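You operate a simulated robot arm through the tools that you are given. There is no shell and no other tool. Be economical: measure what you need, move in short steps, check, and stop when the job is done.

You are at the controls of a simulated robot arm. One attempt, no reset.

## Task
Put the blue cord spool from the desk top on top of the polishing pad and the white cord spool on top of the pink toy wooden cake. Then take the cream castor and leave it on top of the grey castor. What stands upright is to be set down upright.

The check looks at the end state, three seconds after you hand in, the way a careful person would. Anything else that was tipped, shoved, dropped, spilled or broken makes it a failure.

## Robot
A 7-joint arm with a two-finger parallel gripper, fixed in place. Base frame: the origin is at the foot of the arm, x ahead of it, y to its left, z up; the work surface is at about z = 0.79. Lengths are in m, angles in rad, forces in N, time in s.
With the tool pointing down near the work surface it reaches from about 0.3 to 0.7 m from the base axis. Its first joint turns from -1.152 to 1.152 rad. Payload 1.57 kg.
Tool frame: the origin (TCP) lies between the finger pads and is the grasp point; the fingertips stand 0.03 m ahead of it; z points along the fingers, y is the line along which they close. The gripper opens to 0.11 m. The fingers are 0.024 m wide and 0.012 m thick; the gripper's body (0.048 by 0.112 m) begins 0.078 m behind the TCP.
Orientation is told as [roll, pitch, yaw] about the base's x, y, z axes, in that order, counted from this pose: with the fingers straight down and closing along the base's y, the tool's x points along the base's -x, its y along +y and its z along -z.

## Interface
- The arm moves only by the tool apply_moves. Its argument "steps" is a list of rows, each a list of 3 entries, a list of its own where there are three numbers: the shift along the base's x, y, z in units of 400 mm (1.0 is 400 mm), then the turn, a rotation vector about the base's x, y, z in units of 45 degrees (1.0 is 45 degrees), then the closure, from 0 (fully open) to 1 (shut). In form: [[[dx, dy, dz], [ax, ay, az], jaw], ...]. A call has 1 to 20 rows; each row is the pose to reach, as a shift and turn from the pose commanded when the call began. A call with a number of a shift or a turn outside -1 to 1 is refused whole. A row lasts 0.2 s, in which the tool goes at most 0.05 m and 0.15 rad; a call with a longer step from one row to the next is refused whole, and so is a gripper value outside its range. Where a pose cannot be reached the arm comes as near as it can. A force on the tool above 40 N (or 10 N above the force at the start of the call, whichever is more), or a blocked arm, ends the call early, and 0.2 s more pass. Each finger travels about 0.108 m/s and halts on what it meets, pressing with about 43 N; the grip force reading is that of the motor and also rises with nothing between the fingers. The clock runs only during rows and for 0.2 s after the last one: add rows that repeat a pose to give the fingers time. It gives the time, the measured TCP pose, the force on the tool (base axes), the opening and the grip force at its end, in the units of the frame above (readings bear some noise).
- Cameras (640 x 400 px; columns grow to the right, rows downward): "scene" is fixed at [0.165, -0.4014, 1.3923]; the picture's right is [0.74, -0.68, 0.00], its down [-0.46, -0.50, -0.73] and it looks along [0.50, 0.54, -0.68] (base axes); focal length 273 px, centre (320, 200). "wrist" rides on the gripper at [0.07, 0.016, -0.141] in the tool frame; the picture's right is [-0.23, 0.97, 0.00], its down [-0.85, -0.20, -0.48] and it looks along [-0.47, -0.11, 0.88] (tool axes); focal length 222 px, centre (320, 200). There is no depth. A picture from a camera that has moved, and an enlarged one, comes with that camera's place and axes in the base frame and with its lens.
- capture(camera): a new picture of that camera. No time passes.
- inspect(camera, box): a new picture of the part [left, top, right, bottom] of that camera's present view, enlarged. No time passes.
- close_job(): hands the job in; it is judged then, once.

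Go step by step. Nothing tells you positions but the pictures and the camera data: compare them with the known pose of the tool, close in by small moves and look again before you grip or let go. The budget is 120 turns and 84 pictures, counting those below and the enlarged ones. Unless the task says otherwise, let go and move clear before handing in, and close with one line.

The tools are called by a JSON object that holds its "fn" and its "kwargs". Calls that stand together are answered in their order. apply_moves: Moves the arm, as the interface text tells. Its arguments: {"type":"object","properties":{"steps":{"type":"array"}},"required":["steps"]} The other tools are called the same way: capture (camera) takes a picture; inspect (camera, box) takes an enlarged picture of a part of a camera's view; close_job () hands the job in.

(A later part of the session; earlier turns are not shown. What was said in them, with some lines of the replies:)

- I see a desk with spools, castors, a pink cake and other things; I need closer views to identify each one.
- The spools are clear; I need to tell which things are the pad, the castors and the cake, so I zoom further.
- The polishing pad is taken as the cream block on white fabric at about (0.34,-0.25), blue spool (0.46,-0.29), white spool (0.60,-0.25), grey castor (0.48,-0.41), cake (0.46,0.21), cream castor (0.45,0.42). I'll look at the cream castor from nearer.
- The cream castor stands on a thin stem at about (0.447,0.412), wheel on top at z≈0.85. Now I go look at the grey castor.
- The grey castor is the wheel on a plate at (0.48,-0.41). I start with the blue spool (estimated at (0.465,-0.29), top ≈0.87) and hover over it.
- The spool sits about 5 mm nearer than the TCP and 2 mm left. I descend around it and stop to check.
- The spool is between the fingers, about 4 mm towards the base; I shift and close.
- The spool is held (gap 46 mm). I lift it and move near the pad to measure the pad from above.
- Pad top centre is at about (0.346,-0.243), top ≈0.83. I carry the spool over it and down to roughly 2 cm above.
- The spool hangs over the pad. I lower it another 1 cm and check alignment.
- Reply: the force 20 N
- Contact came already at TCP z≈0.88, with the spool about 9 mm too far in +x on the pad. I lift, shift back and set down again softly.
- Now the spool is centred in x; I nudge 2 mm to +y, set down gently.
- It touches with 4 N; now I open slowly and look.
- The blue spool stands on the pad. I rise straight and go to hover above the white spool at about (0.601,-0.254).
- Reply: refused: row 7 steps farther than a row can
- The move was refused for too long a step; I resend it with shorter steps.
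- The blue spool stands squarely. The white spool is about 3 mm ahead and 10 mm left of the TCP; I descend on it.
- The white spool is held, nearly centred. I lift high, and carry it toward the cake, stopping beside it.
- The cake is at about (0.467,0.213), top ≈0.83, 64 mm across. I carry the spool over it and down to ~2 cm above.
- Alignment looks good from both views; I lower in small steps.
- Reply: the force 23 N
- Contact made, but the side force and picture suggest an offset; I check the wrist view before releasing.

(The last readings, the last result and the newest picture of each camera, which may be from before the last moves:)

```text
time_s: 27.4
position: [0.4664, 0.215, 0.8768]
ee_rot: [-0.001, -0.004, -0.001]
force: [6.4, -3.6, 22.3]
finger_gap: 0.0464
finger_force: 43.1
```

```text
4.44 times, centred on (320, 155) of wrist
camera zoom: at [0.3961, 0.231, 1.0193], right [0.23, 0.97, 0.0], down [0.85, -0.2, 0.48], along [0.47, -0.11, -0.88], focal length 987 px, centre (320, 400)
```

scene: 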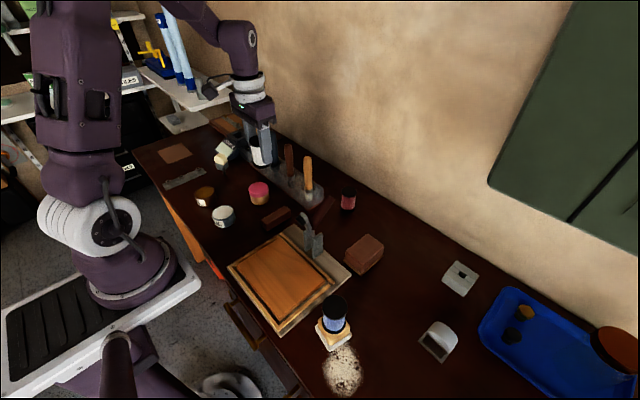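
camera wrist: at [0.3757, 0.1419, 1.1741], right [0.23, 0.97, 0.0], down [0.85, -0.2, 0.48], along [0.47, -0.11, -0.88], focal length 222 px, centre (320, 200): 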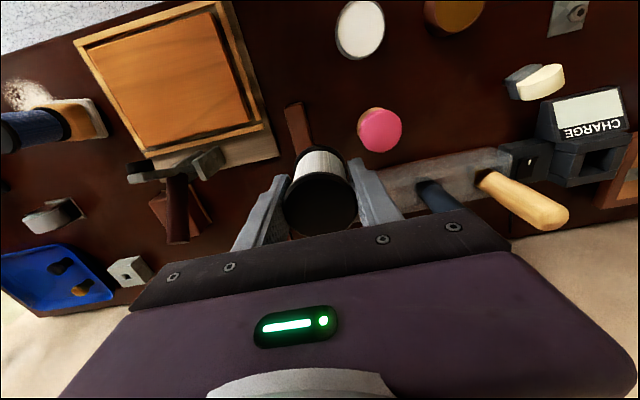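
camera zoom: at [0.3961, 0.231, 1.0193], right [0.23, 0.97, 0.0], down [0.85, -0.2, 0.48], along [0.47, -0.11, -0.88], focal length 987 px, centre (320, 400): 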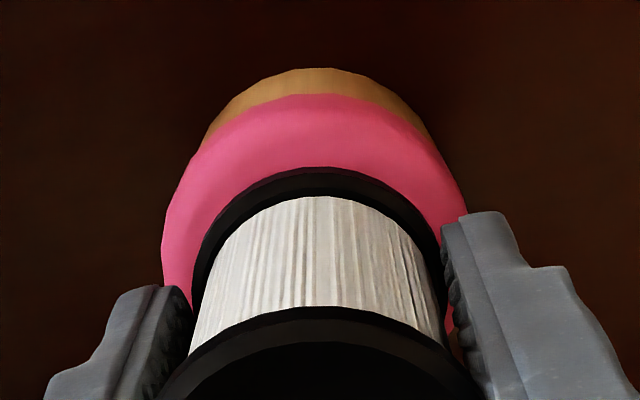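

The wrist view shows about 3-4 mm excess in +x only. I lift a little, shift back, and set down more softly.

{"fn": "apply_moves", "kwargs": {"steps": [[[0, 0, 0.015], [0, 0, 0], 0.8], [[-0.01, -0.004, 0.025], [0, 0, 0], 0.8], [[-0.01, -0.004, 0.02], [0, 0, 0], 0.8], [[-0.01, -0.004, 0.02], [0, 0, 0], 0.8]]}}

{"fn": "inspect", "kwargs": {"camera": "scene", "box": [230, 160, 290, 210]}}

{"fn": "inspect", "kwargs": {"camera": "wrist", "box": [270, 110, 370, 200]}}

```text
time_s: 28.4
position: [0.4621, 0.2131, 0.8862]
ee_rot: [-0.001, 0.0, -0.001]
force: [0.4, 0.9, -0.7]
finger_gap: 0.0464
finger_force: 43.1
```

```text
8.00 times, centred on (260, 185) of scene
camera zoom: at [0.165, -0.4014, 1.3923], right [0.74, -0.68, 0.0], down [-0.46, -0.5, -0.73], along [0.5, 0.54, -0.68], focal length 2184 px, centre (800, 320)
```

zoom: 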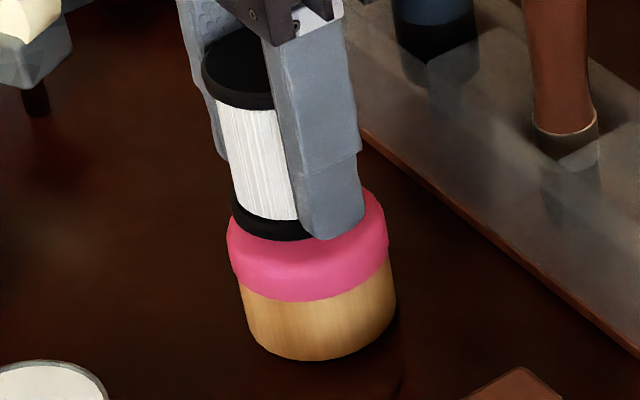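

```text
4.44 times, centred on (320, 155) of wrist
camera zoom: at [0.3915, 0.2296, 1.028], right [0.23, 0.97, 0.0], down [0.85, -0.2, 0.48], along [0.47, -0.11, -0.88], focal length 987 px, centre (320, 400)
```

zoom: 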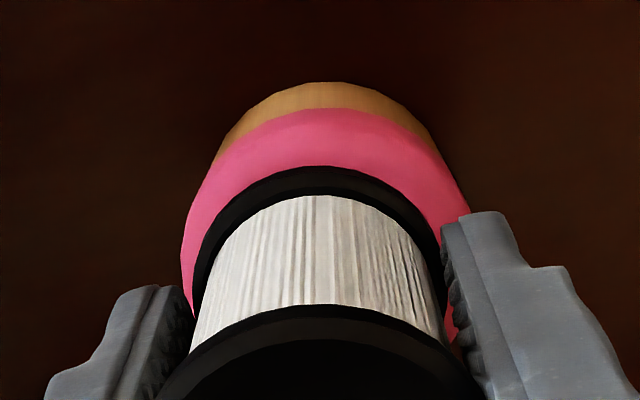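

{"fn": "apply_moves", "kwargs": {"steps": [[[0.003, -0.008, -0.012], [0, 0, 0], 0.8], [[0.003, -0.008, -0.018], [0, 0, 0], 0.8], [[0.003, -0.008, -0.018], [0, 0, 0], 0.8]]}}

```text
time_s: 29.2
position: [0.4644, 0.2105, 0.8796]
ee_rot: [0.001, 0.001, 0.0]
force: [0.0, -0.5, -0.3]
finger_gap: 0.0466
finger_force: 42.9
```

{"fn": "apply_moves", "kwargs": {"steps": [[[0, 0, -0.004], [0, 0, 0], 0.8], [[0, 0, -0.004], [0, 0, 0], 0.8]]}}

```text
time_s: 29.8
position: [0.4632, 0.211, 0.8761]
ee_rot: [0.003, -0.002, -0.002]
force: [1.5, 0.7, 8.5]
finger_gap: 0.0462
finger_force: 42.6
```

Contact with about 9 N; I check the seat from both views before letting go.

{"fn": "inspect", "kwargs": {"camera": "scene", "box": [230, 160, 290, 210]}}

{"fn": "inspect", "kwargs": {"camera": "wrist", "box": [270, 110, 370, 200]}}

```text
8.00 times, centred on (260, 185) of scene
camera zoom: at [0.1649, -0.4014, 1.3923], right [0.74, -0.68, 0.0], down [-0.46, -0.5, -0.73], along [0.5, 0.54, -0.68], focal length 2184 px, centre (800, 320)
```

zoom: 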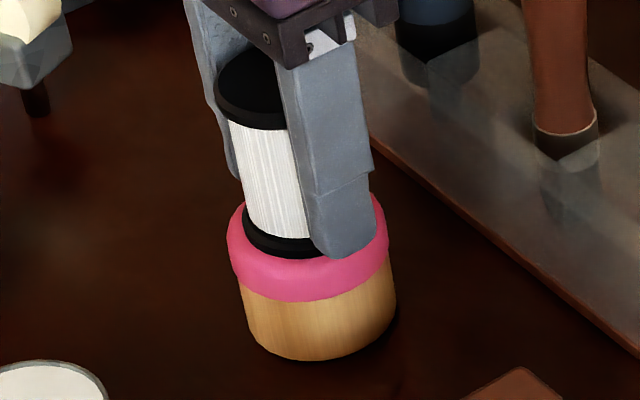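

```text
4.44 times, centred on (320, 155) of wrist
camera zoom: at [0.3928, 0.2261, 1.0195], right [0.23, 0.97, 0.0], down [0.85, -0.2, 0.48], along [0.47, -0.11, -0.88], focal length 987 px, centre (320, 400)
```

zoom: 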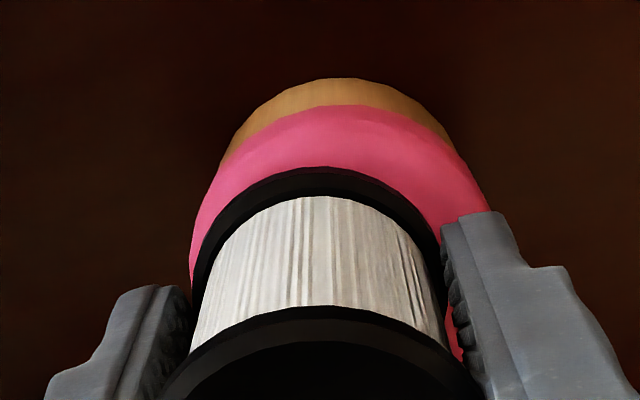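

The spool sits ~4 mm too far toward -y; I lift slightly and correct.

{"fn": "apply_moves", "kwargs": {"steps": [[[0, 0, 0.01], [0, 0, 0], 0.8], [[0, 0.008, 0.012], [0, 0, 0], 0.8], [[0, 0.008, 0.006], [0, 0, 0], 0.8], [[0, 0.008, 0.001], [0, 0, 0], 0.8], [[0, 0.008, 0.0], [0, 0, 0], 0.8]]}}

{"fn": "inspect", "kwargs": {"camera": "wrist", "box": [270, 110, 370, 200]}}

```text
time_s: 31.0
position: [0.4629, 0.214, 0.8773]
ee_rot: [0.0, -0.001, -0.001]
force: [0.3, -2.2, 7.2]
finger_gap: 0.0462
finger_force: 43.3
```

```text
4.44 times, centred on (320, 155) of wrist
camera zoom: at [0.3924, 0.2299, 1.0196], right [0.23, 0.97, 0.0], down [0.85, -0.2, 0.48], along [0.47, -0.11, -0.88], focal length 987 px, centre (320, 400)
```

zoom: 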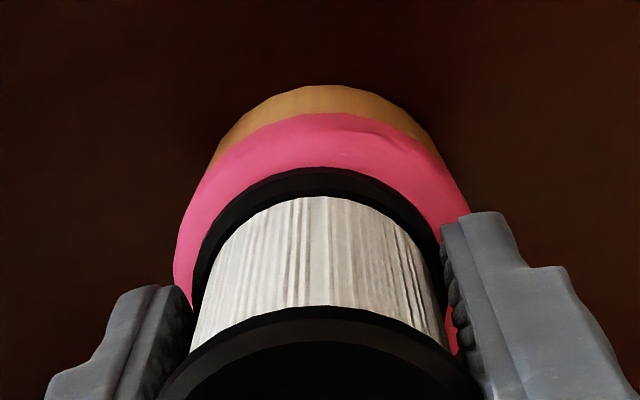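

Well centred now; I release slowly.

{"fn": "apply_moves", "kwargs": {"steps": [[[0, 0, 0], [0, 0, 0], 0.55], [[0, 0, 0], [0, 0, 0], 0.45], [[0, 0, 0], [0, 0, 0], 0.35], [[0, 0, 0], [0, 0, 0], 0.25], [[0, 0, 0], [0, 0, 0], 0.25]]}}

{"fn": "capture", "kwargs": {"camera": "wrist"}}

```text
time_s: 32.2
position: [0.4625, 0.2136, 0.8763]
ee_rot: [0.0, 0.002, 0.0]
force: [-0.4, 0.5, -0.4]
finger_gap: 0.0824
finger_force: 0.1
```

```text
32 pictures are left
camera wrist: at [0.3924, 0.2301, 1.0194], right [0.23, 0.97, 0.0], down [0.85, -0.2, 0.48], along [0.47, -0.11, -0.88], focal length 222 px, centre (320, 200)
```

wrist: 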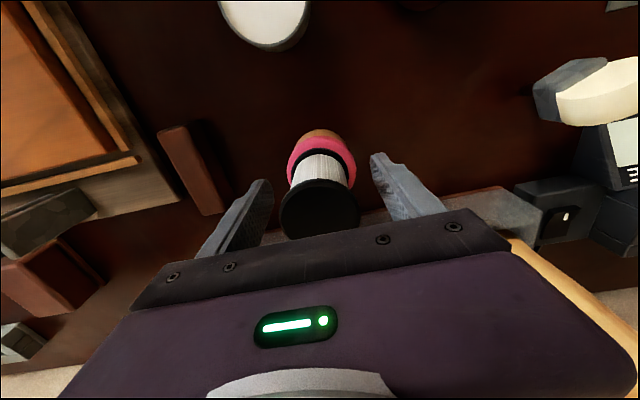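

Both spools are placed. Before the castor, I take a close look at the grey castor's top from the scene camera, and check the white spool after rising.

{"fn": "apply_moves", "kwargs": {"steps": [[[0, 0, 0.1], [0, 0, 0], 0.25], [[0, 0, 0.2], [0, 0, 0], 0.25], [[0, 0, 0.3], [0, 0, 0], 0.25], [[-0.02, 0.1, 0.34], [0, 0, 0], 0.25], [[-0.04, 0.21, 0.34], [0, 0, 0], 0.25], [[-0.06, 0.32, 0.34], [0, 0, 0], 0.2], [[-0.07, 0.42, 0.32], [0, 0, 0], 0.2], [[-0.075, 0.47, 0.3], [0, 0, 0], 0.2], [[-0.075, 0.48, 0.28], [0, 0, 0], 0.2], [[-0.075, 0.48, 0.28], [0, 0, 0], 0.2]]}}

{"fn": "inspect", "kwargs": {"camera": "scene", "box": [414, 315, 464, 365]}}

{"fn": "capture", "kwargs": {"camera": "wrist"}}

{"fn": "capture", "kwargs": {"camera": "scene"}}

```text
time_s: 34.4
position: [0.4354, 0.4076, 0.9891]
ee_rot: [0.0, -0.002, -0.003]
force: [0.1, -0.3, 0.2]
finger_gap: 0.0881
finger_force: 0.0
```

```text
8.00 times, centred on (439, 340) of scene
camera zoom: at [0.165, -0.4014, 1.3923], right [0.74, -0.68, 0.0], down [-0.46, -0.5, -0.73], along [0.5, 0.54, -0.68], focal length 2184 px, centre (-632, -920)
```

zoom: 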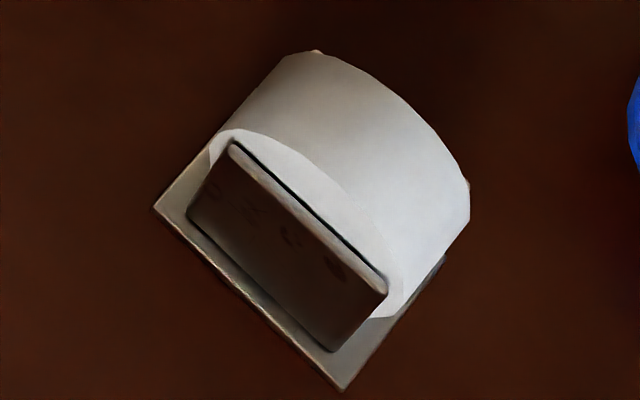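

```text
30 pictures are left
camera wrist: at [0.3644, 0.4232, 1.1309], right [0.23, 0.97, 0.0], down [0.85, -0.2, 0.48], along [0.47, -0.11, -0.88], focal length 222 px, centre (320, 200)
```

wrist: 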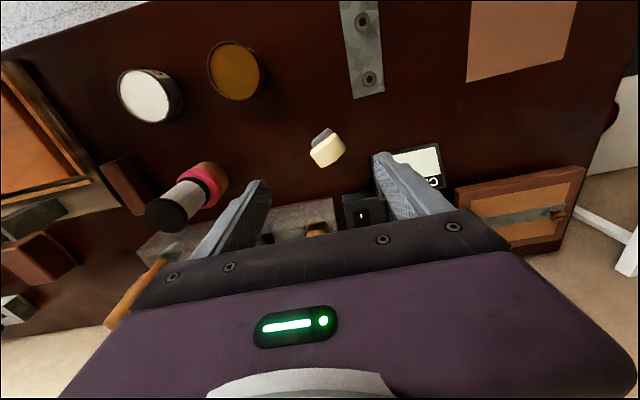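

```text
29 pictures are left
```

scene: 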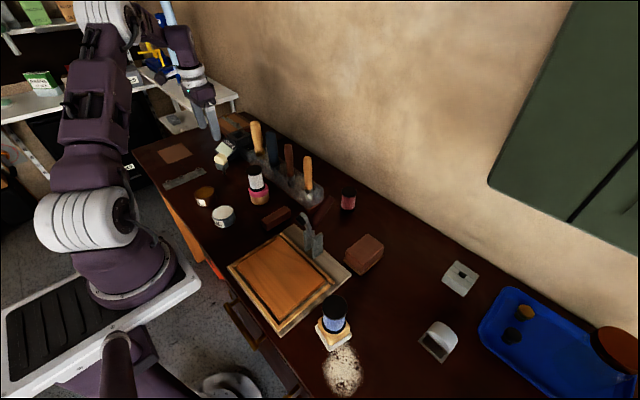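

Everything placed remains in order. I zoom on the cream castor for its exact place and orientation.

{"fn": "inspect", "kwargs": {"camera": "wrist", "box": [290, 110, 360, 180]}}

{"fn": "inspect", "kwargs": {"camera": "scene", "box": [205, 140, 245, 180]}}

```text
5.71 times, centred on (325, 145) of wrist
camera zoom: at [0.3644, 0.4232, 1.1309], right [0.23, 0.97, 0.0], down [0.85, -0.2, 0.48], along [0.47, -0.11, -0.88], focal length 1269 px, centre (291, 514)
```

zoom: 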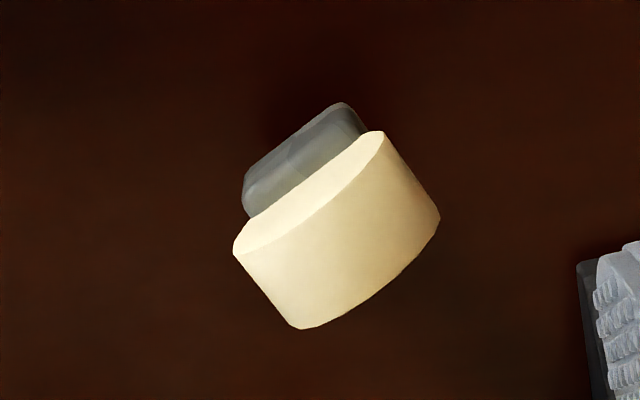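

```text
10.00 times, centred on (225, 160) of scene
camera zoom: at [0.165, -0.4014, 1.3923], right [0.74, -0.68, 0.0], down [-0.46, -0.5, -0.73], along [0.5, 0.54, -0.68], focal length 2730 px, centre (1270, 600)
```

zoom: 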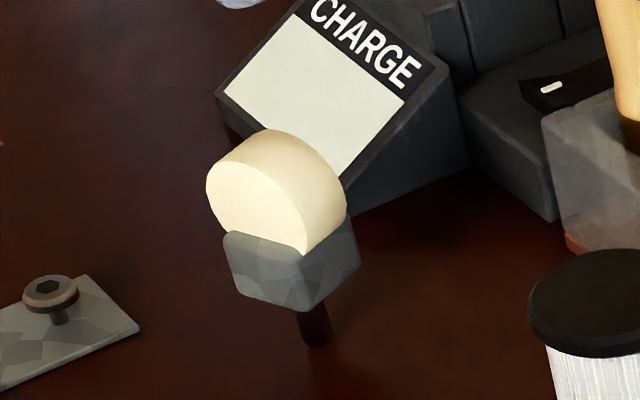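

The cream castor: centre (0.4475,0.4145), wheel axis turned about 24.5°; its grey bracket is ~36 mm across along the axis. I will grip the bracket's flat sides, so I turn the tool by -65.5° above it.

{"fn": "apply_moves", "kwargs": {"steps": [[[0.01, 0.005, 0], [0, 0, -0.18], 0.2], [[0.02, 0.01, 0], [0, 0, -0.36], 0.2], [[0.03, 0.017, 0], [0, 0, -0.54], 0.2], [[0.03, 0.017, 0], [0, 0, -0.72], 0.2], [[0.03, 0.017, 0], [0, 0, -0.9], 0.2], [[0.03, 0.017, 0], [0, 0, -0.9], 0.2]]}}

{"fn": "apply_moves", "kwargs": {"steps": [[[0, 0, -0.02], [0, 0, -0.18], 0.2], [[0, 0, -0.04], [0, 0, -0.36], 0.2], [[0, 0, -0.06], [0, 0, -0.556], 0.3], [[0, 0, -0.08], [0, 0, -0.556], 0.3], [[0, 0, -0.08], [0, 0, -0.556], 0.3]]}}

{"fn": "capture", "kwargs": {"camera": "wrist"}}

```text
time_s: 35.8
position: [0.4462, 0.4131, 0.9881]
ee_rot: [0.002, 0.003, -0.708]
force: [0.1, -0.3, 1.3]
finger_gap: 0.088
finger_force: 0.0
```

```text
refused: row 3 steps farther than a row can; nothing moved
```

```text
26 pictures are left
camera wrist: at [0.4029, 0.4707, 1.1306], right [0.81, 0.59, 0.0], down [0.52, -0.71, 0.48], along [0.28, -0.39, -0.88], focal length 222 px, centre (320, 200)
```

wrist: 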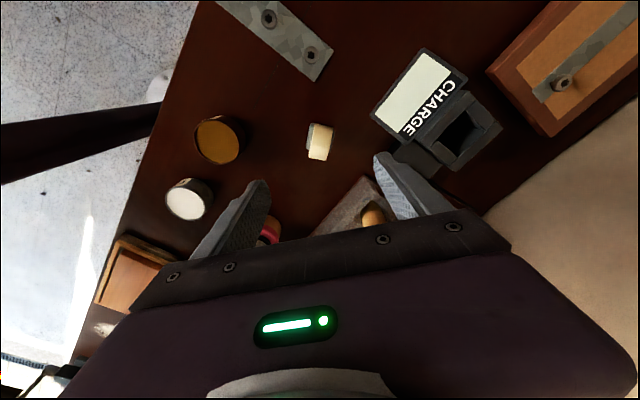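

{"fn": "apply_moves", "kwargs": {"steps": [[[0.003, 0.003, -0.02], [0, 0, -0.18], 0.3], [[0.003, 0.003, -0.04], [0, 0, -0.36], 0.35], [[0.003, 0.003, -0.06], [0, 0, -0.54], 0.4], [[0.003, 0.003, -0.08], [0, 0, -0.556], 0.4], [[0.003, 0.003, -0.08], [0, 0, -0.556], 0.4]]}}

{"fn": "inspect", "kwargs": {"camera": "wrist", "box": [230, 90, 410, 230]}}

```text
time_s: 37.0
position: [0.4456, 0.4146, 0.9567]
ee_rot: [0.0, -0.001, -1.144]
force: [-0.2, 0.7, 0.7]
finger_gap: 0.0661
finger_force: 0.1
```

```text
2.86 times, centred on (320, 160) of wrist
camera zoom: at [0.4318, 0.4849, 1.0999], right [0.98, 0.2, 0.0], down [0.17, -0.86, 0.48], along [0.09, -0.47, -0.88], focal length 635 px, centre (320, 314)
```

zoom: 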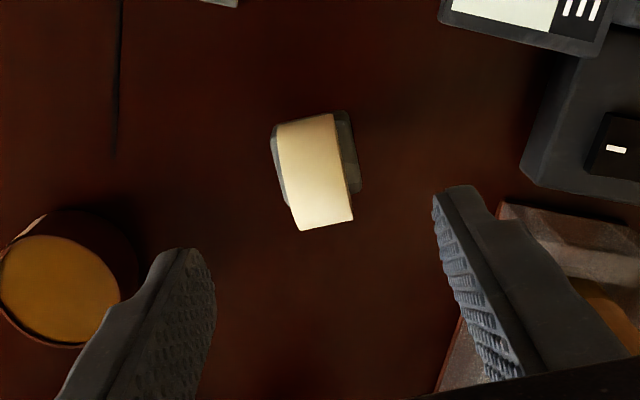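

The bracket is aligned with the fingers and centred within 2 mm. I descend around it and close gently.

{"fn": "apply_moves", "kwargs": {"steps": [[[-0.003, 0, -0.1], [0, 0, 0], 0.4], [[-0.003, 0, -0.2], [0, 0, 0], 0.4], [[-0.003, 0, -0.28], [0, 0, 0], 0.4], [[-0.003, 0, -0.318], [0, 0, 0], 0.4], [[-0.003, 0, -0.318], [0, 0, 0], 0.4]]}}

{"fn": "inspect", "kwargs": {"camera": "wrist", "box": [240, 100, 400, 240]}}

{"fn": "inspect", "kwargs": {"camera": "scene", "box": [190, 110, 270, 190]}}

```text
time_s: 38.2
position: [0.4459, 0.4124, 0.8297]
ee_rot: [0.0, -0.001, -1.145]
force: [-1.3, 0.0, -0.3]
finger_gap: 0.0657
finger_force: 0.1
```

```text
2.86 times, centred on (320, 170) of wrist
camera zoom: at [0.4311, 0.4823, 0.9715], right [0.98, 0.2, 0.0], down [0.17, -0.86, 0.48], along [0.09, -0.47, -0.88], focal length 635 px, centre (320, 286)
```

zoom: 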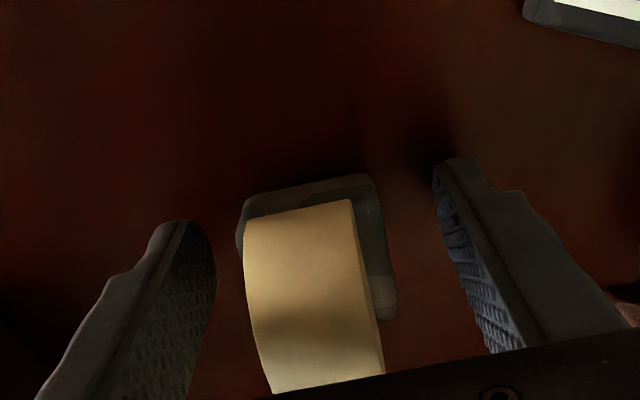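

```text
5.00 times, centred on (230, 150) of scene
camera zoom: at [0.165, -0.4014, 1.3923], right [0.74, -0.68, 0.0], down [-0.46, -0.5, -0.73], along [0.5, 0.54, -0.68], focal length 1365 px, centre (770, 450)
```

zoom: 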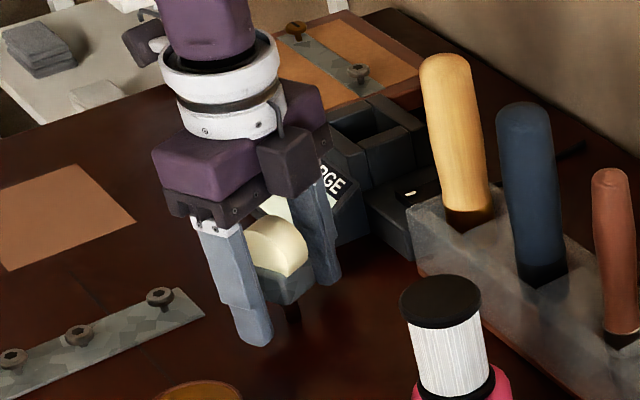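

{"fn": "apply_moves", "kwargs": {"steps": [[[-0.005, -0.001, 0], [0, 0, 0], 0.45], [[-0.005, -0.001, 0], [0, 0, 0], 0.55], [[-0.005, -0.001, 0], [0, 0, 0], 0.62], [[-0.005, -0.001, 0], [0, 0, 0], 0.7], [[-0.005, -0.001, 0], [0, 0, 0], 0.8], [[-0.005, -0.001, 0], [0, 0, 0], 0.8]]}}

{"fn": "inspect", "kwargs": {"camera": "wrist", "box": [240, 100, 400, 240]}}

```text
time_s: 39.6
position: [0.4429, 0.4127, 0.828]
ee_rot: [-0.001, 0.002, -1.144]
force: [0.6, -0.2, 1.8]
finger_gap: 0.0334
finger_force: 40.6
```

```text
2.86 times, centred on (320, 170) of wrist
camera zoom: at [0.4286, 0.4821, 0.9714], right [0.98, 0.2, 0.0], down [0.17, -0.86, 0.48], along [0.09, -0.47, -0.88], focal length 635 px, centre (320, 286)
```

zoom: 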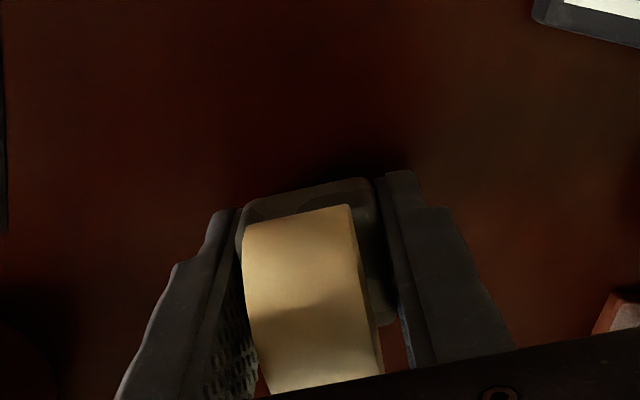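

The castor is gripped by its bracket (33 mm). I lift straight up, turn the tool back and carry it high over toward the grey castor.

{"fn": "apply_moves", "kwargs": {"steps": [[[0, 0, 0.06], [0, 0, 0], 0.85], [[0, 0, 0.16], [0, 0, 0], 0.85], [[0, 0, 0.27], [0, 0, 0], 0.85], [[0, 0, 0.38], [0, 0, 0], 0.85], [[0, 0, 0.49], [0, 0, 0.1], 0.85], [[0, 0, 0.58], [0, 0, 0.27], 0.85], [[0, 0, 0.625], [0, 0, 0.44], 0.85], [[0, -0.06, 0.625], [0, 0, 0.61], 0.85], [[0, -0.14, 0.625], [0, 0, 0.78], 0.85], [[0, -0.22, 0.625], [0, 0, 0.94], 0.85], [[0, -0.32, 0.625], [0, 0, 0.94], 0.85], [[0, -0.43, 0.625], [0, 0, 0.94], 0.85], [[0, -0.54, 0.625], [0, 0, 0.94], 0.85], [[0, -0.65, 0.625], [0, 0, 0.94], 0.85], [[0, -0.76, 0.625], [0, 0, 0.94], 0.85], [[0, -0.87, 0.625], [0, 0, 0.94], 0.85], [[0, -0.95, 0.625], [0, 0, 0.94], 0.85], [[0, -0.95, 0.625], [0, 0, 0.94], 0.85]]}}

{"fn": "apply_moves", "kwargs": {"steps": [[[0, -0.08, 0], [0, 0, 0.15], 0.85], [[0, -0.18, 0], [0, 0, 0.3], 0.85], [[0.01, -0.29, 0], [0, 0, 0.444], 0.85], [[0.03, -0.4, 0], [0, 0, 0.444], 0.85], [[0.05, -0.51, 0], [0, 0, 0.444], 0.85], [[0.07, -0.62, 0], [0, 0, 0.444], 0.85], [[0.08, -0.73, -0.02], [0, 0, 0.444], 0.85], [[0.1, -0.82, -0.08], [0, 0, 0.444], 0.85], [[0.1, -0.86, -0.16], [0, 0, 0.444], 0.85], [[0.1, -0.86, -0.2], [0, 0, 0.444], 0.85], [[0.1, -0.86, -0.2], [0, 0, 0.444], 0.85]]}}

{"fn": "capture", "kwargs": {"camera": "wrist"}}

{"fn": "capture", "kwargs": {"camera": "scene"}}

```text
time_s: 43.4
position: [0.4427, 0.0326, 1.0809]
ee_rot: [0.001, 0.001, -0.406]
force: [0.2, -0.9, -0.6]
finger_gap: 0.0335
finger_force: 41.3
```

```text
time_s: 45.8
position: [0.4834, -0.3098, 0.9989]
ee_rot: [0.001, 0.0, -0.058]
force: [0.2, 0.3, -1.3]
finger_gap: 0.033
finger_force: 40.8
```

```text
21 pictures are left
camera wrist: at [0.4146, -0.2896, 1.1416], right [0.28, 0.96, 0.0], down [0.84, -0.25, 0.48], along [0.46, -0.14, -0.88], focal length 222 px, centre (320, 200)
```

wrist: 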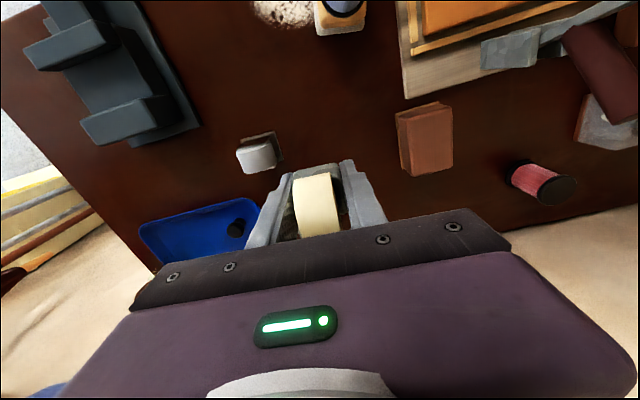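

```text
20 pictures are left
```

scene: 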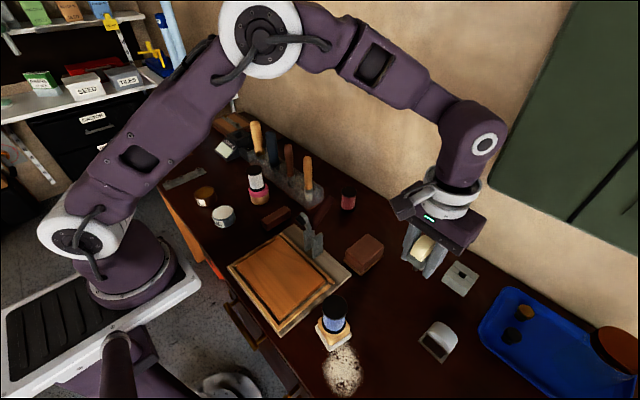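

{"fn": "inspect", "kwargs": {"camera": "wrist", "box": [225, 115, 305, 185]}}

{"fn": "inspect", "kwargs": {"camera": "wrist", "box": [265, 145, 385, 245]}}

```text
5.71 times, centred on (265, 150) of wrist
camera zoom: at [0.4146, -0.2896, 1.1416], right [0.28, 0.96, 0.0], down [0.84, -0.25, 0.48], along [0.46, -0.14, -0.88], focal length 1269 px, centre (634, 486)
```

zoom: 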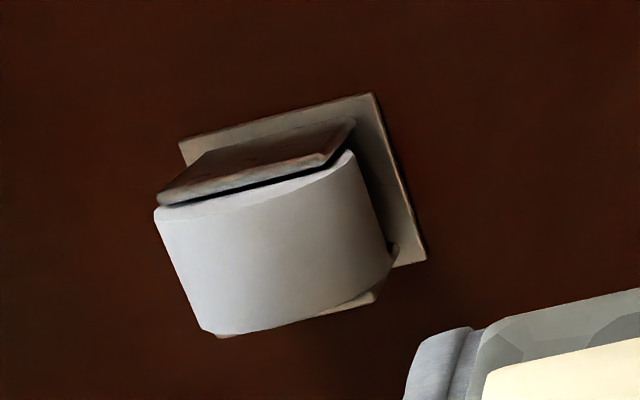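

```text
4.00 times, centred on (325, 195) of wrist
camera zoom: at [0.4146, -0.2896, 1.1416], right [0.28, 0.96, 0.0], down [0.84, -0.25, 0.48], along [0.46, -0.14, -0.88], focal length 888 px, centre (300, 220)
```

zoom: 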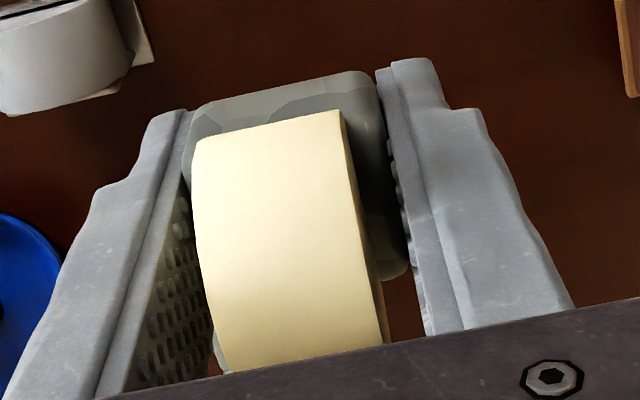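

Grey castor wheel: centre about (0.486,-0.407), radius ≈26 mm, crest along x. I move the cream castor over it with the stem still ~3 cm clear.

{"fn": "apply_moves", "kwargs": {"steps": [[[0.003, -0.1, 0], [0, 0, 0], 0.85], [[0.0065, -0.2, 0], [0, 0, 0], 0.85], [[0.0065, -0.243, -0.06], [0, 0, 0], 0.85], [[0.0065, -0.243, -0.13], [0, 0, 0], 0.85], [[0.0065, -0.243, -0.185], [0, 0, 0], 0.85], [[0.0065, -0.243, -0.185], [0, 0, 0], 0.85]]}}

{"fn": "inspect", "kwargs": {"camera": "wrist", "box": [255, 105, 385, 205]}}

{"fn": "inspect", "kwargs": {"camera": "scene", "box": [390, 270, 480, 370]}}

```text
time_s: 47.2
position: [0.4852, -0.4068, 0.9255]
ee_rot: [0.001, -0.002, -0.058]
force: [0.2, 0.4, -1.0]
finger_gap: 0.0334
finger_force: 41.2
```

```text
4.00 times, centred on (320, 155) of wrist
camera zoom: at [0.4165, -0.3877, 1.0675], right [0.28, 0.96, 0.0], down [0.84, -0.25, 0.48], along [0.46, -0.14, -0.88], focal length 888 px, centre (320, 380)
```

zoom: 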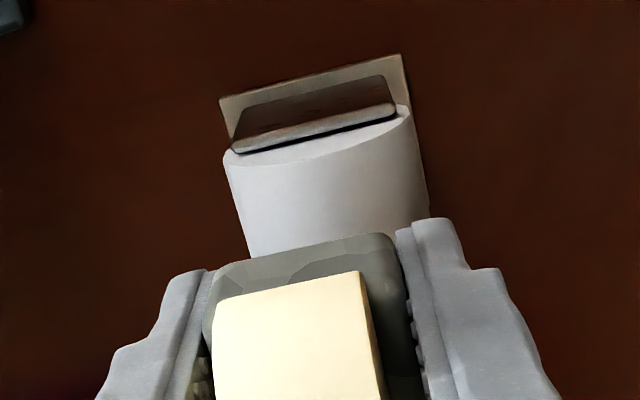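

```text
4.00 times, centred on (435, 320) of scene
camera zoom: at [0.165, -0.4014, 1.3923], right [0.74, -0.68, 0.0], down [-0.46, -0.5, -0.73], along [0.5, 0.54, -0.68], focal length 1092 px, centre (-140, -280)
```

zoom: 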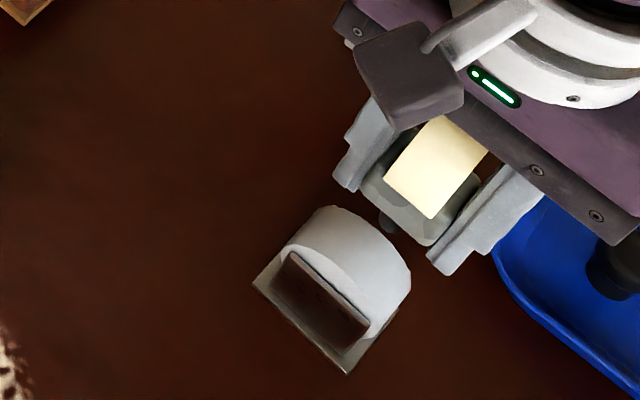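

The stem is visible in the scene view. I zoom there to compare stem tip and wheel crest precisely.

{"fn": "inspect", "kwargs": {"camera": "scene", "box": [415, 310, 465, 360]}}

```text
8.00 times, centred on (440, 335) of scene
camera zoom: at [0.165, -0.4014, 1.3923], right [0.74, -0.68, 0.0], down [-0.46, -0.5, -0.73], along [0.5, 0.54, -0.68], focal length 2184 px, centre (-640, -880)
```

zoom: 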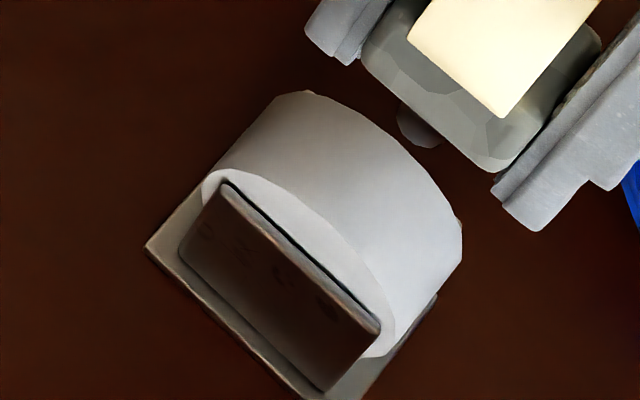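

Stem tip seems ~2 mm too far in -y relative to the crest. I shift by that and lower in small steps to contact.

{"fn": "apply_moves", "kwargs": {"steps": [[[0.001, 0.005, -0.02], [0, 0, 0], 0.85], [[0.001, 0.005, -0.04], [0, 0, 0], 0.85], [[0.001, 0.005, -0.06], [0, 0, 0], 0.85], [[0.001, 0.005, -0.06], [0, 0, 0], 0.85]]}}

{"fn": "inspect", "kwargs": {"camera": "scene", "box": [415, 305, 465, 355]}}

```text
time_s: 48.2
position: [0.4857, -0.4055, 0.901]
ee_rot: [0.001, -0.002, -0.056]
force: [-0.8, -0.5, -1.2]
finger_gap: 0.0335
finger_force: 41.2
```

```text
8.00 times, centred on (440, 330) of scene
camera zoom: at [0.165, -0.4014, 1.3923], right [0.74, -0.68, 0.0], down [-0.46, -0.5, -0.73], along [0.5, 0.54, -0.68], focal length 2184 px, centre (-640, -840)
```

zoom: 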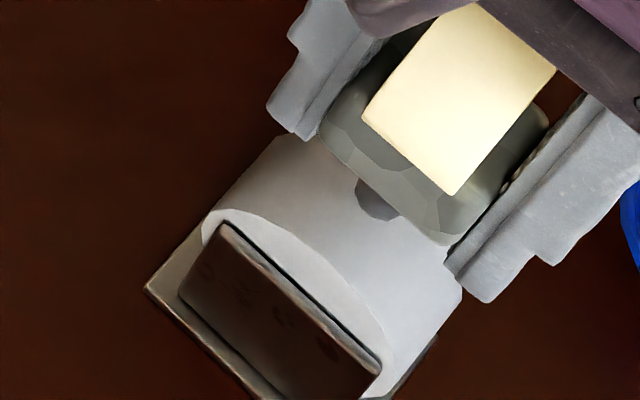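

{"fn": "apply_moves", "kwargs": {"steps": [[[0.004, 0.003, -0.01], [0, 0, 0], 0.85], [[0.004, 0.003, -0.02], [0, 0, 0], 0.85], [[0.004, 0.003, -0.025], [0, 0, 0], 0.85], [[0.004, 0.003, -0.025], [0, 0, 0], 0.85]]}}

```text
time_s: 49.2
position: [0.4884, -0.4039, 0.8909]
ee_rot: [0.0, 0.001, -0.057]
force: [0.4, 0.2, -1.3]
finger_gap: 0.0332
finger_force: 41.2
```

{"fn": "apply_moves", "kwargs": {"steps": [[[0, 0, -0.005], [0, 0, 0], 0.85], [[0, 0, -0.008], [0, 0, 0], 0.85], [[0, 0, -0.008], [0, 0, 0], 0.85]]}}

```text
time_s: 50.0
position: [0.4881, -0.4046, 0.8892]
ee_rot: [-0.001, -0.001, -0.057]
force: [-0.8, -0.3, 9.5]
finger_gap: 0.0335
finger_force: 41.4
```

Contact at about z 0.889, force nearly vertical. I look at how the stem sits on the crest.

{"fn": "inspect", "kwargs": {"camera": "scene", "box": [415, 310, 465, 360]}}

{"fn": "inspect", "kwargs": {"camera": "wrist", "box": [255, 105, 385, 205]}}

```text
8.00 times, centred on (440, 335) of scene
camera zoom: at [0.1648, -0.4013, 1.3923], right [0.74, -0.68, 0.0], down [-0.46, -0.5, -0.73], along [0.5, 0.54, -0.68], focal length 2184 px, centre (-640, -880)
```

zoom: 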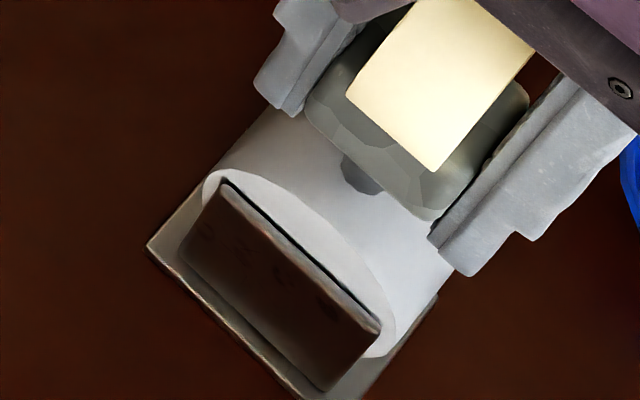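

```text
4.00 times, centred on (320, 155) of wrist
camera zoom: at [0.4184, -0.3844, 1.031], right [0.28, 0.96, 0.0], down [0.84, -0.25, 0.48], along [0.46, -0.14, -0.88], focal length 888 px, centre (320, 380)
```

zoom: 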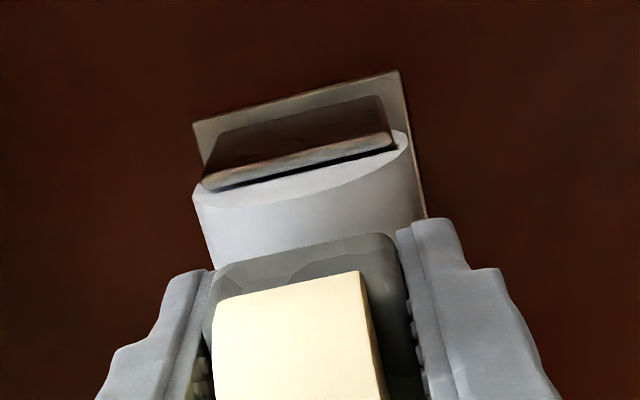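

The stem sits on the crest line within about a millimetre. I relieve most of the pressure and open only 2 mm per side, so that the fingers can still catch it.

{"fn": "apply_moves", "kwargs": {"steps": [[[0, -0.0015, 0.002], [0, 0, 0], 0.85], [[0, -0.0015, 0.002], [0, 0, 0], 0.85]]}}

```text
time_s: 50.6
position: [0.4877, -0.4043, 0.8889]
ee_rot: [0.001, 0.001, -0.059]
force: [-0.1, 1.0, -1.6]
finger_gap: 0.0335
finger_force: 41.4
```

{"fn": "apply_moves", "kwargs": {"steps": [[[0, 0, -0.0012], [0, 0, 0], 0.85], [[0, 0, -0.0012], [0, 0, 0], 0.85]]}}

```text
time_s: 51.2
position: [0.4885, -0.4063, 0.8905]
ee_rot: [-0.001, 0.0, -0.057]
force: [-0.3, 0.8, -0.9]
finger_gap: 0.0334
finger_force: 41.8
```

{"fn": "apply_moves", "kwargs": {"steps": [[[0, 0, -0.0008], [0, 0, 0], 0.85], [[0, 0, -0.0008], [0, 0, 0], 0.85]]}}

```text
time_s: 51.8
position: [0.4887, -0.4051, 0.889]
ee_rot: [-0.001, -0.003, -0.058]
force: [0.6, 0.1, 0.4]
finger_gap: 0.0334
finger_force: 41.7
```

Light contact reached; I now open slightly.

{"fn": "apply_moves", "kwargs": {"steps": [[[0, 0, 0], [0, 0, 0], 0.68], [[0, 0, 0], [0, 0, 0], 0.66], [[0, 0, 0], [0, 0, 0], 0.65], [[0, 0, 0], [0, 0, 0], 0.65], [[0, 0, 0], [0, 0, 0], 0.65]]}}

{"fn": "inspect", "kwargs": {"camera": "wrist", "box": [255, 105, 385, 245]}}

```text
time_s: 53.0
position: [0.4877, -0.4048, 0.8886]
ee_rot: [0.0, -0.001, -0.058]
force: [0.3, -0.4, 0.0]
finger_gap: 0.0386
finger_force: 0.1
```

```text
2.86 times, centred on (320, 175) of wrist
camera zoom: at [0.4188, -0.3859, 1.0312], right [0.28, 0.96, 0.0], down [0.84, -0.25, 0.48], along [0.46, -0.14, -0.88], focal length 635 px, centre (320, 271)
```

zoom: 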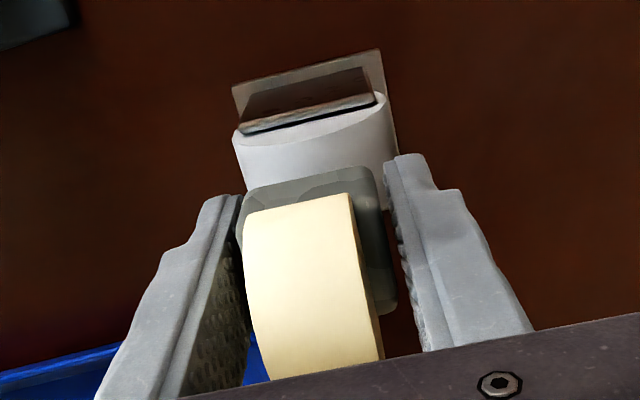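

It appears to stay upright between the open fingers; I wait a second and compare.

{"fn": "apply_moves", "kwargs": {"steps": [[[0, 0, 0], [0, 0, 0], 0.65], [[0, 0, 0], [0, 0, 0], 0.65], [[0, 0, 0], [0, 0, 0], 0.65], [[0, 0, 0], [0, 0, 0], 0.65], [[0, 0, 0], [0, 0, 0], 0.65], [[0, 0, 0], [0, 0, 0], 0.65], [[0, 0, 0], [0, 0, 0], 0.65], [[0, 0, 0], [0, 0, 0], 0.65]]}}

{"fn": "inspect", "kwargs": {"camera": "wrist", "box": [255, 105, 385, 245]}}

{"fn": "inspect", "kwargs": {"camera": "scene", "box": [415, 290, 475, 360]}}

```text
time_s: 54.8
position: [0.4873, -0.4061, 0.8898]
ee_rot: [0.001, -0.001, -0.057]
force: [-0.2, 0.3, 0.1]
finger_gap: 0.0386
finger_force: 0.1
```

```text
2.86 times, centred on (320, 175) of wrist
camera zoom: at [0.4188, -0.3859, 1.0312], right [0.28, 0.96, 0.0], down [0.84, -0.25, 0.48], along [0.46, -0.14, -0.88], focal length 635 px, centre (320, 271)
```

zoom: 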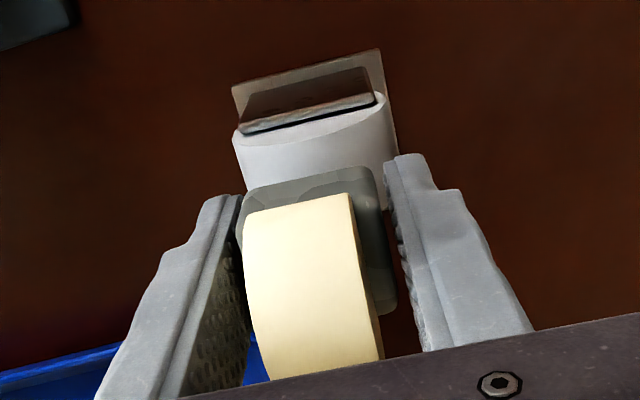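

```text
5.71 times, centred on (445, 325) of scene
camera zoom: at [0.165, -0.4014, 1.3923], right [0.74, -0.68, 0.0], down [-0.46, -0.5, -0.73], along [0.5, 0.54, -0.68], focal length 1560 px, centre (-394, -514)
```

zoom: 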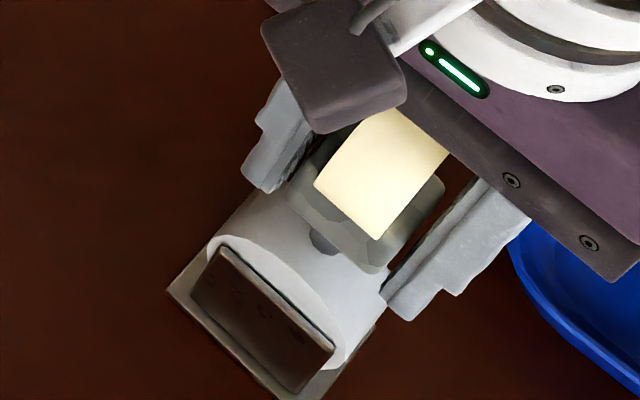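

It has not moved in two seconds: it balances freely. I open wider, then rise straight up.

{"fn": "apply_moves", "kwargs": {"steps": [[[0, 0, 0], [0, 0, 0], 0.6], [[0, 0, 0], [0, 0, 0], 0.5], [[0, 0, 0], [0, 0, 0], 0.4], [[0, 0, 0], [0, 0, 0], 0.3], [[0, 0, 0], [0, 0, 0], 0.3], [[0, 0, 0.03], [0, 0, 0], 0.3], [[0, 0, 0.08], [0, 0, 0], 0.3], [[0, 0, 0.15], [0, 0, 0], 0.3], [[0, 0, 0.22], [0, 0, 0], 0.3], [[0, 0, 0.3], [0, 0, 0], 0.3], [[-0.05, 0.05, 0.38], [0, 0, 0], 0.3], [[-0.12, 0.12, 0.4], [0, 0, 0], 0.3], [[-0.12, 0.22, 0.4], [0, 0, 0], 0.3], [[-0.12, 0.32, 0.4], [0, 0, 0], 0.3], [[-0.12, 0.42, 0.4], [0, 0, 0], 0.3], [[-0.12, 0.42, 0.4], [0, 0, 0], 0.3]]}}

{"fn": "capture", "kwargs": {"camera": "scene"}}

{"fn": "inspect", "kwargs": {"camera": "scene", "box": [400, 280, 480, 370]}}

```text
time_s: 58.2
position: [0.4396, -0.2384, 1.0481]
ee_rot: [0.0, -0.003, -0.059]
force: [0.0, -0.7, 0.3]
finger_gap: 0.077
finger_force: 0.0
```

```text
8 pictures are left
```

scene: 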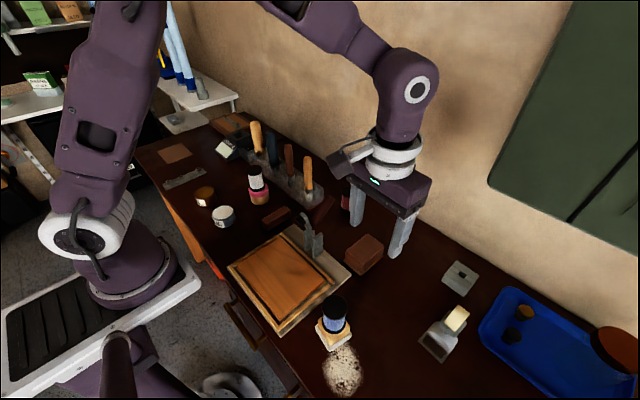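

```text
4.44 times, centred on (440, 325) of scene
camera zoom: at [0.165, -0.4014, 1.3923], right [0.74, -0.68, 0.0], down [-0.46, -0.5, -0.73], along [0.5, 0.54, -0.68], focal length 1213 px, centre (-213, -356)
```

zoom: 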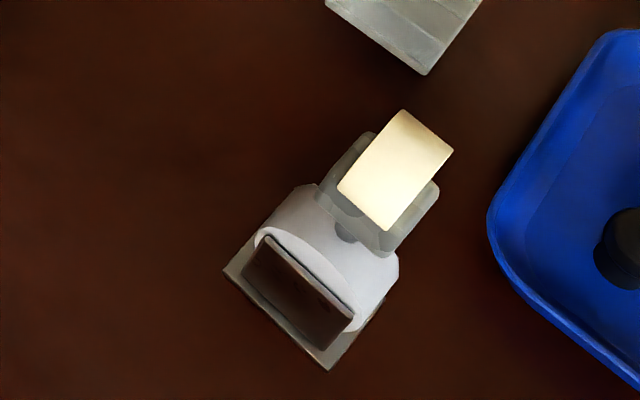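

The cream castor stands upright on the grey one, both spools stand in place, nothing else has moved, and the arm is clear. I hand in.

{"fn": "close_job", "kwargs": {}}

```text
The job is handed in.
```

The blue spool stands on the polishing pad, the white spool on the pink cake, and the cream castor upright on the grey castor. I took the cream block on the white fabric base to be the polishing pad.
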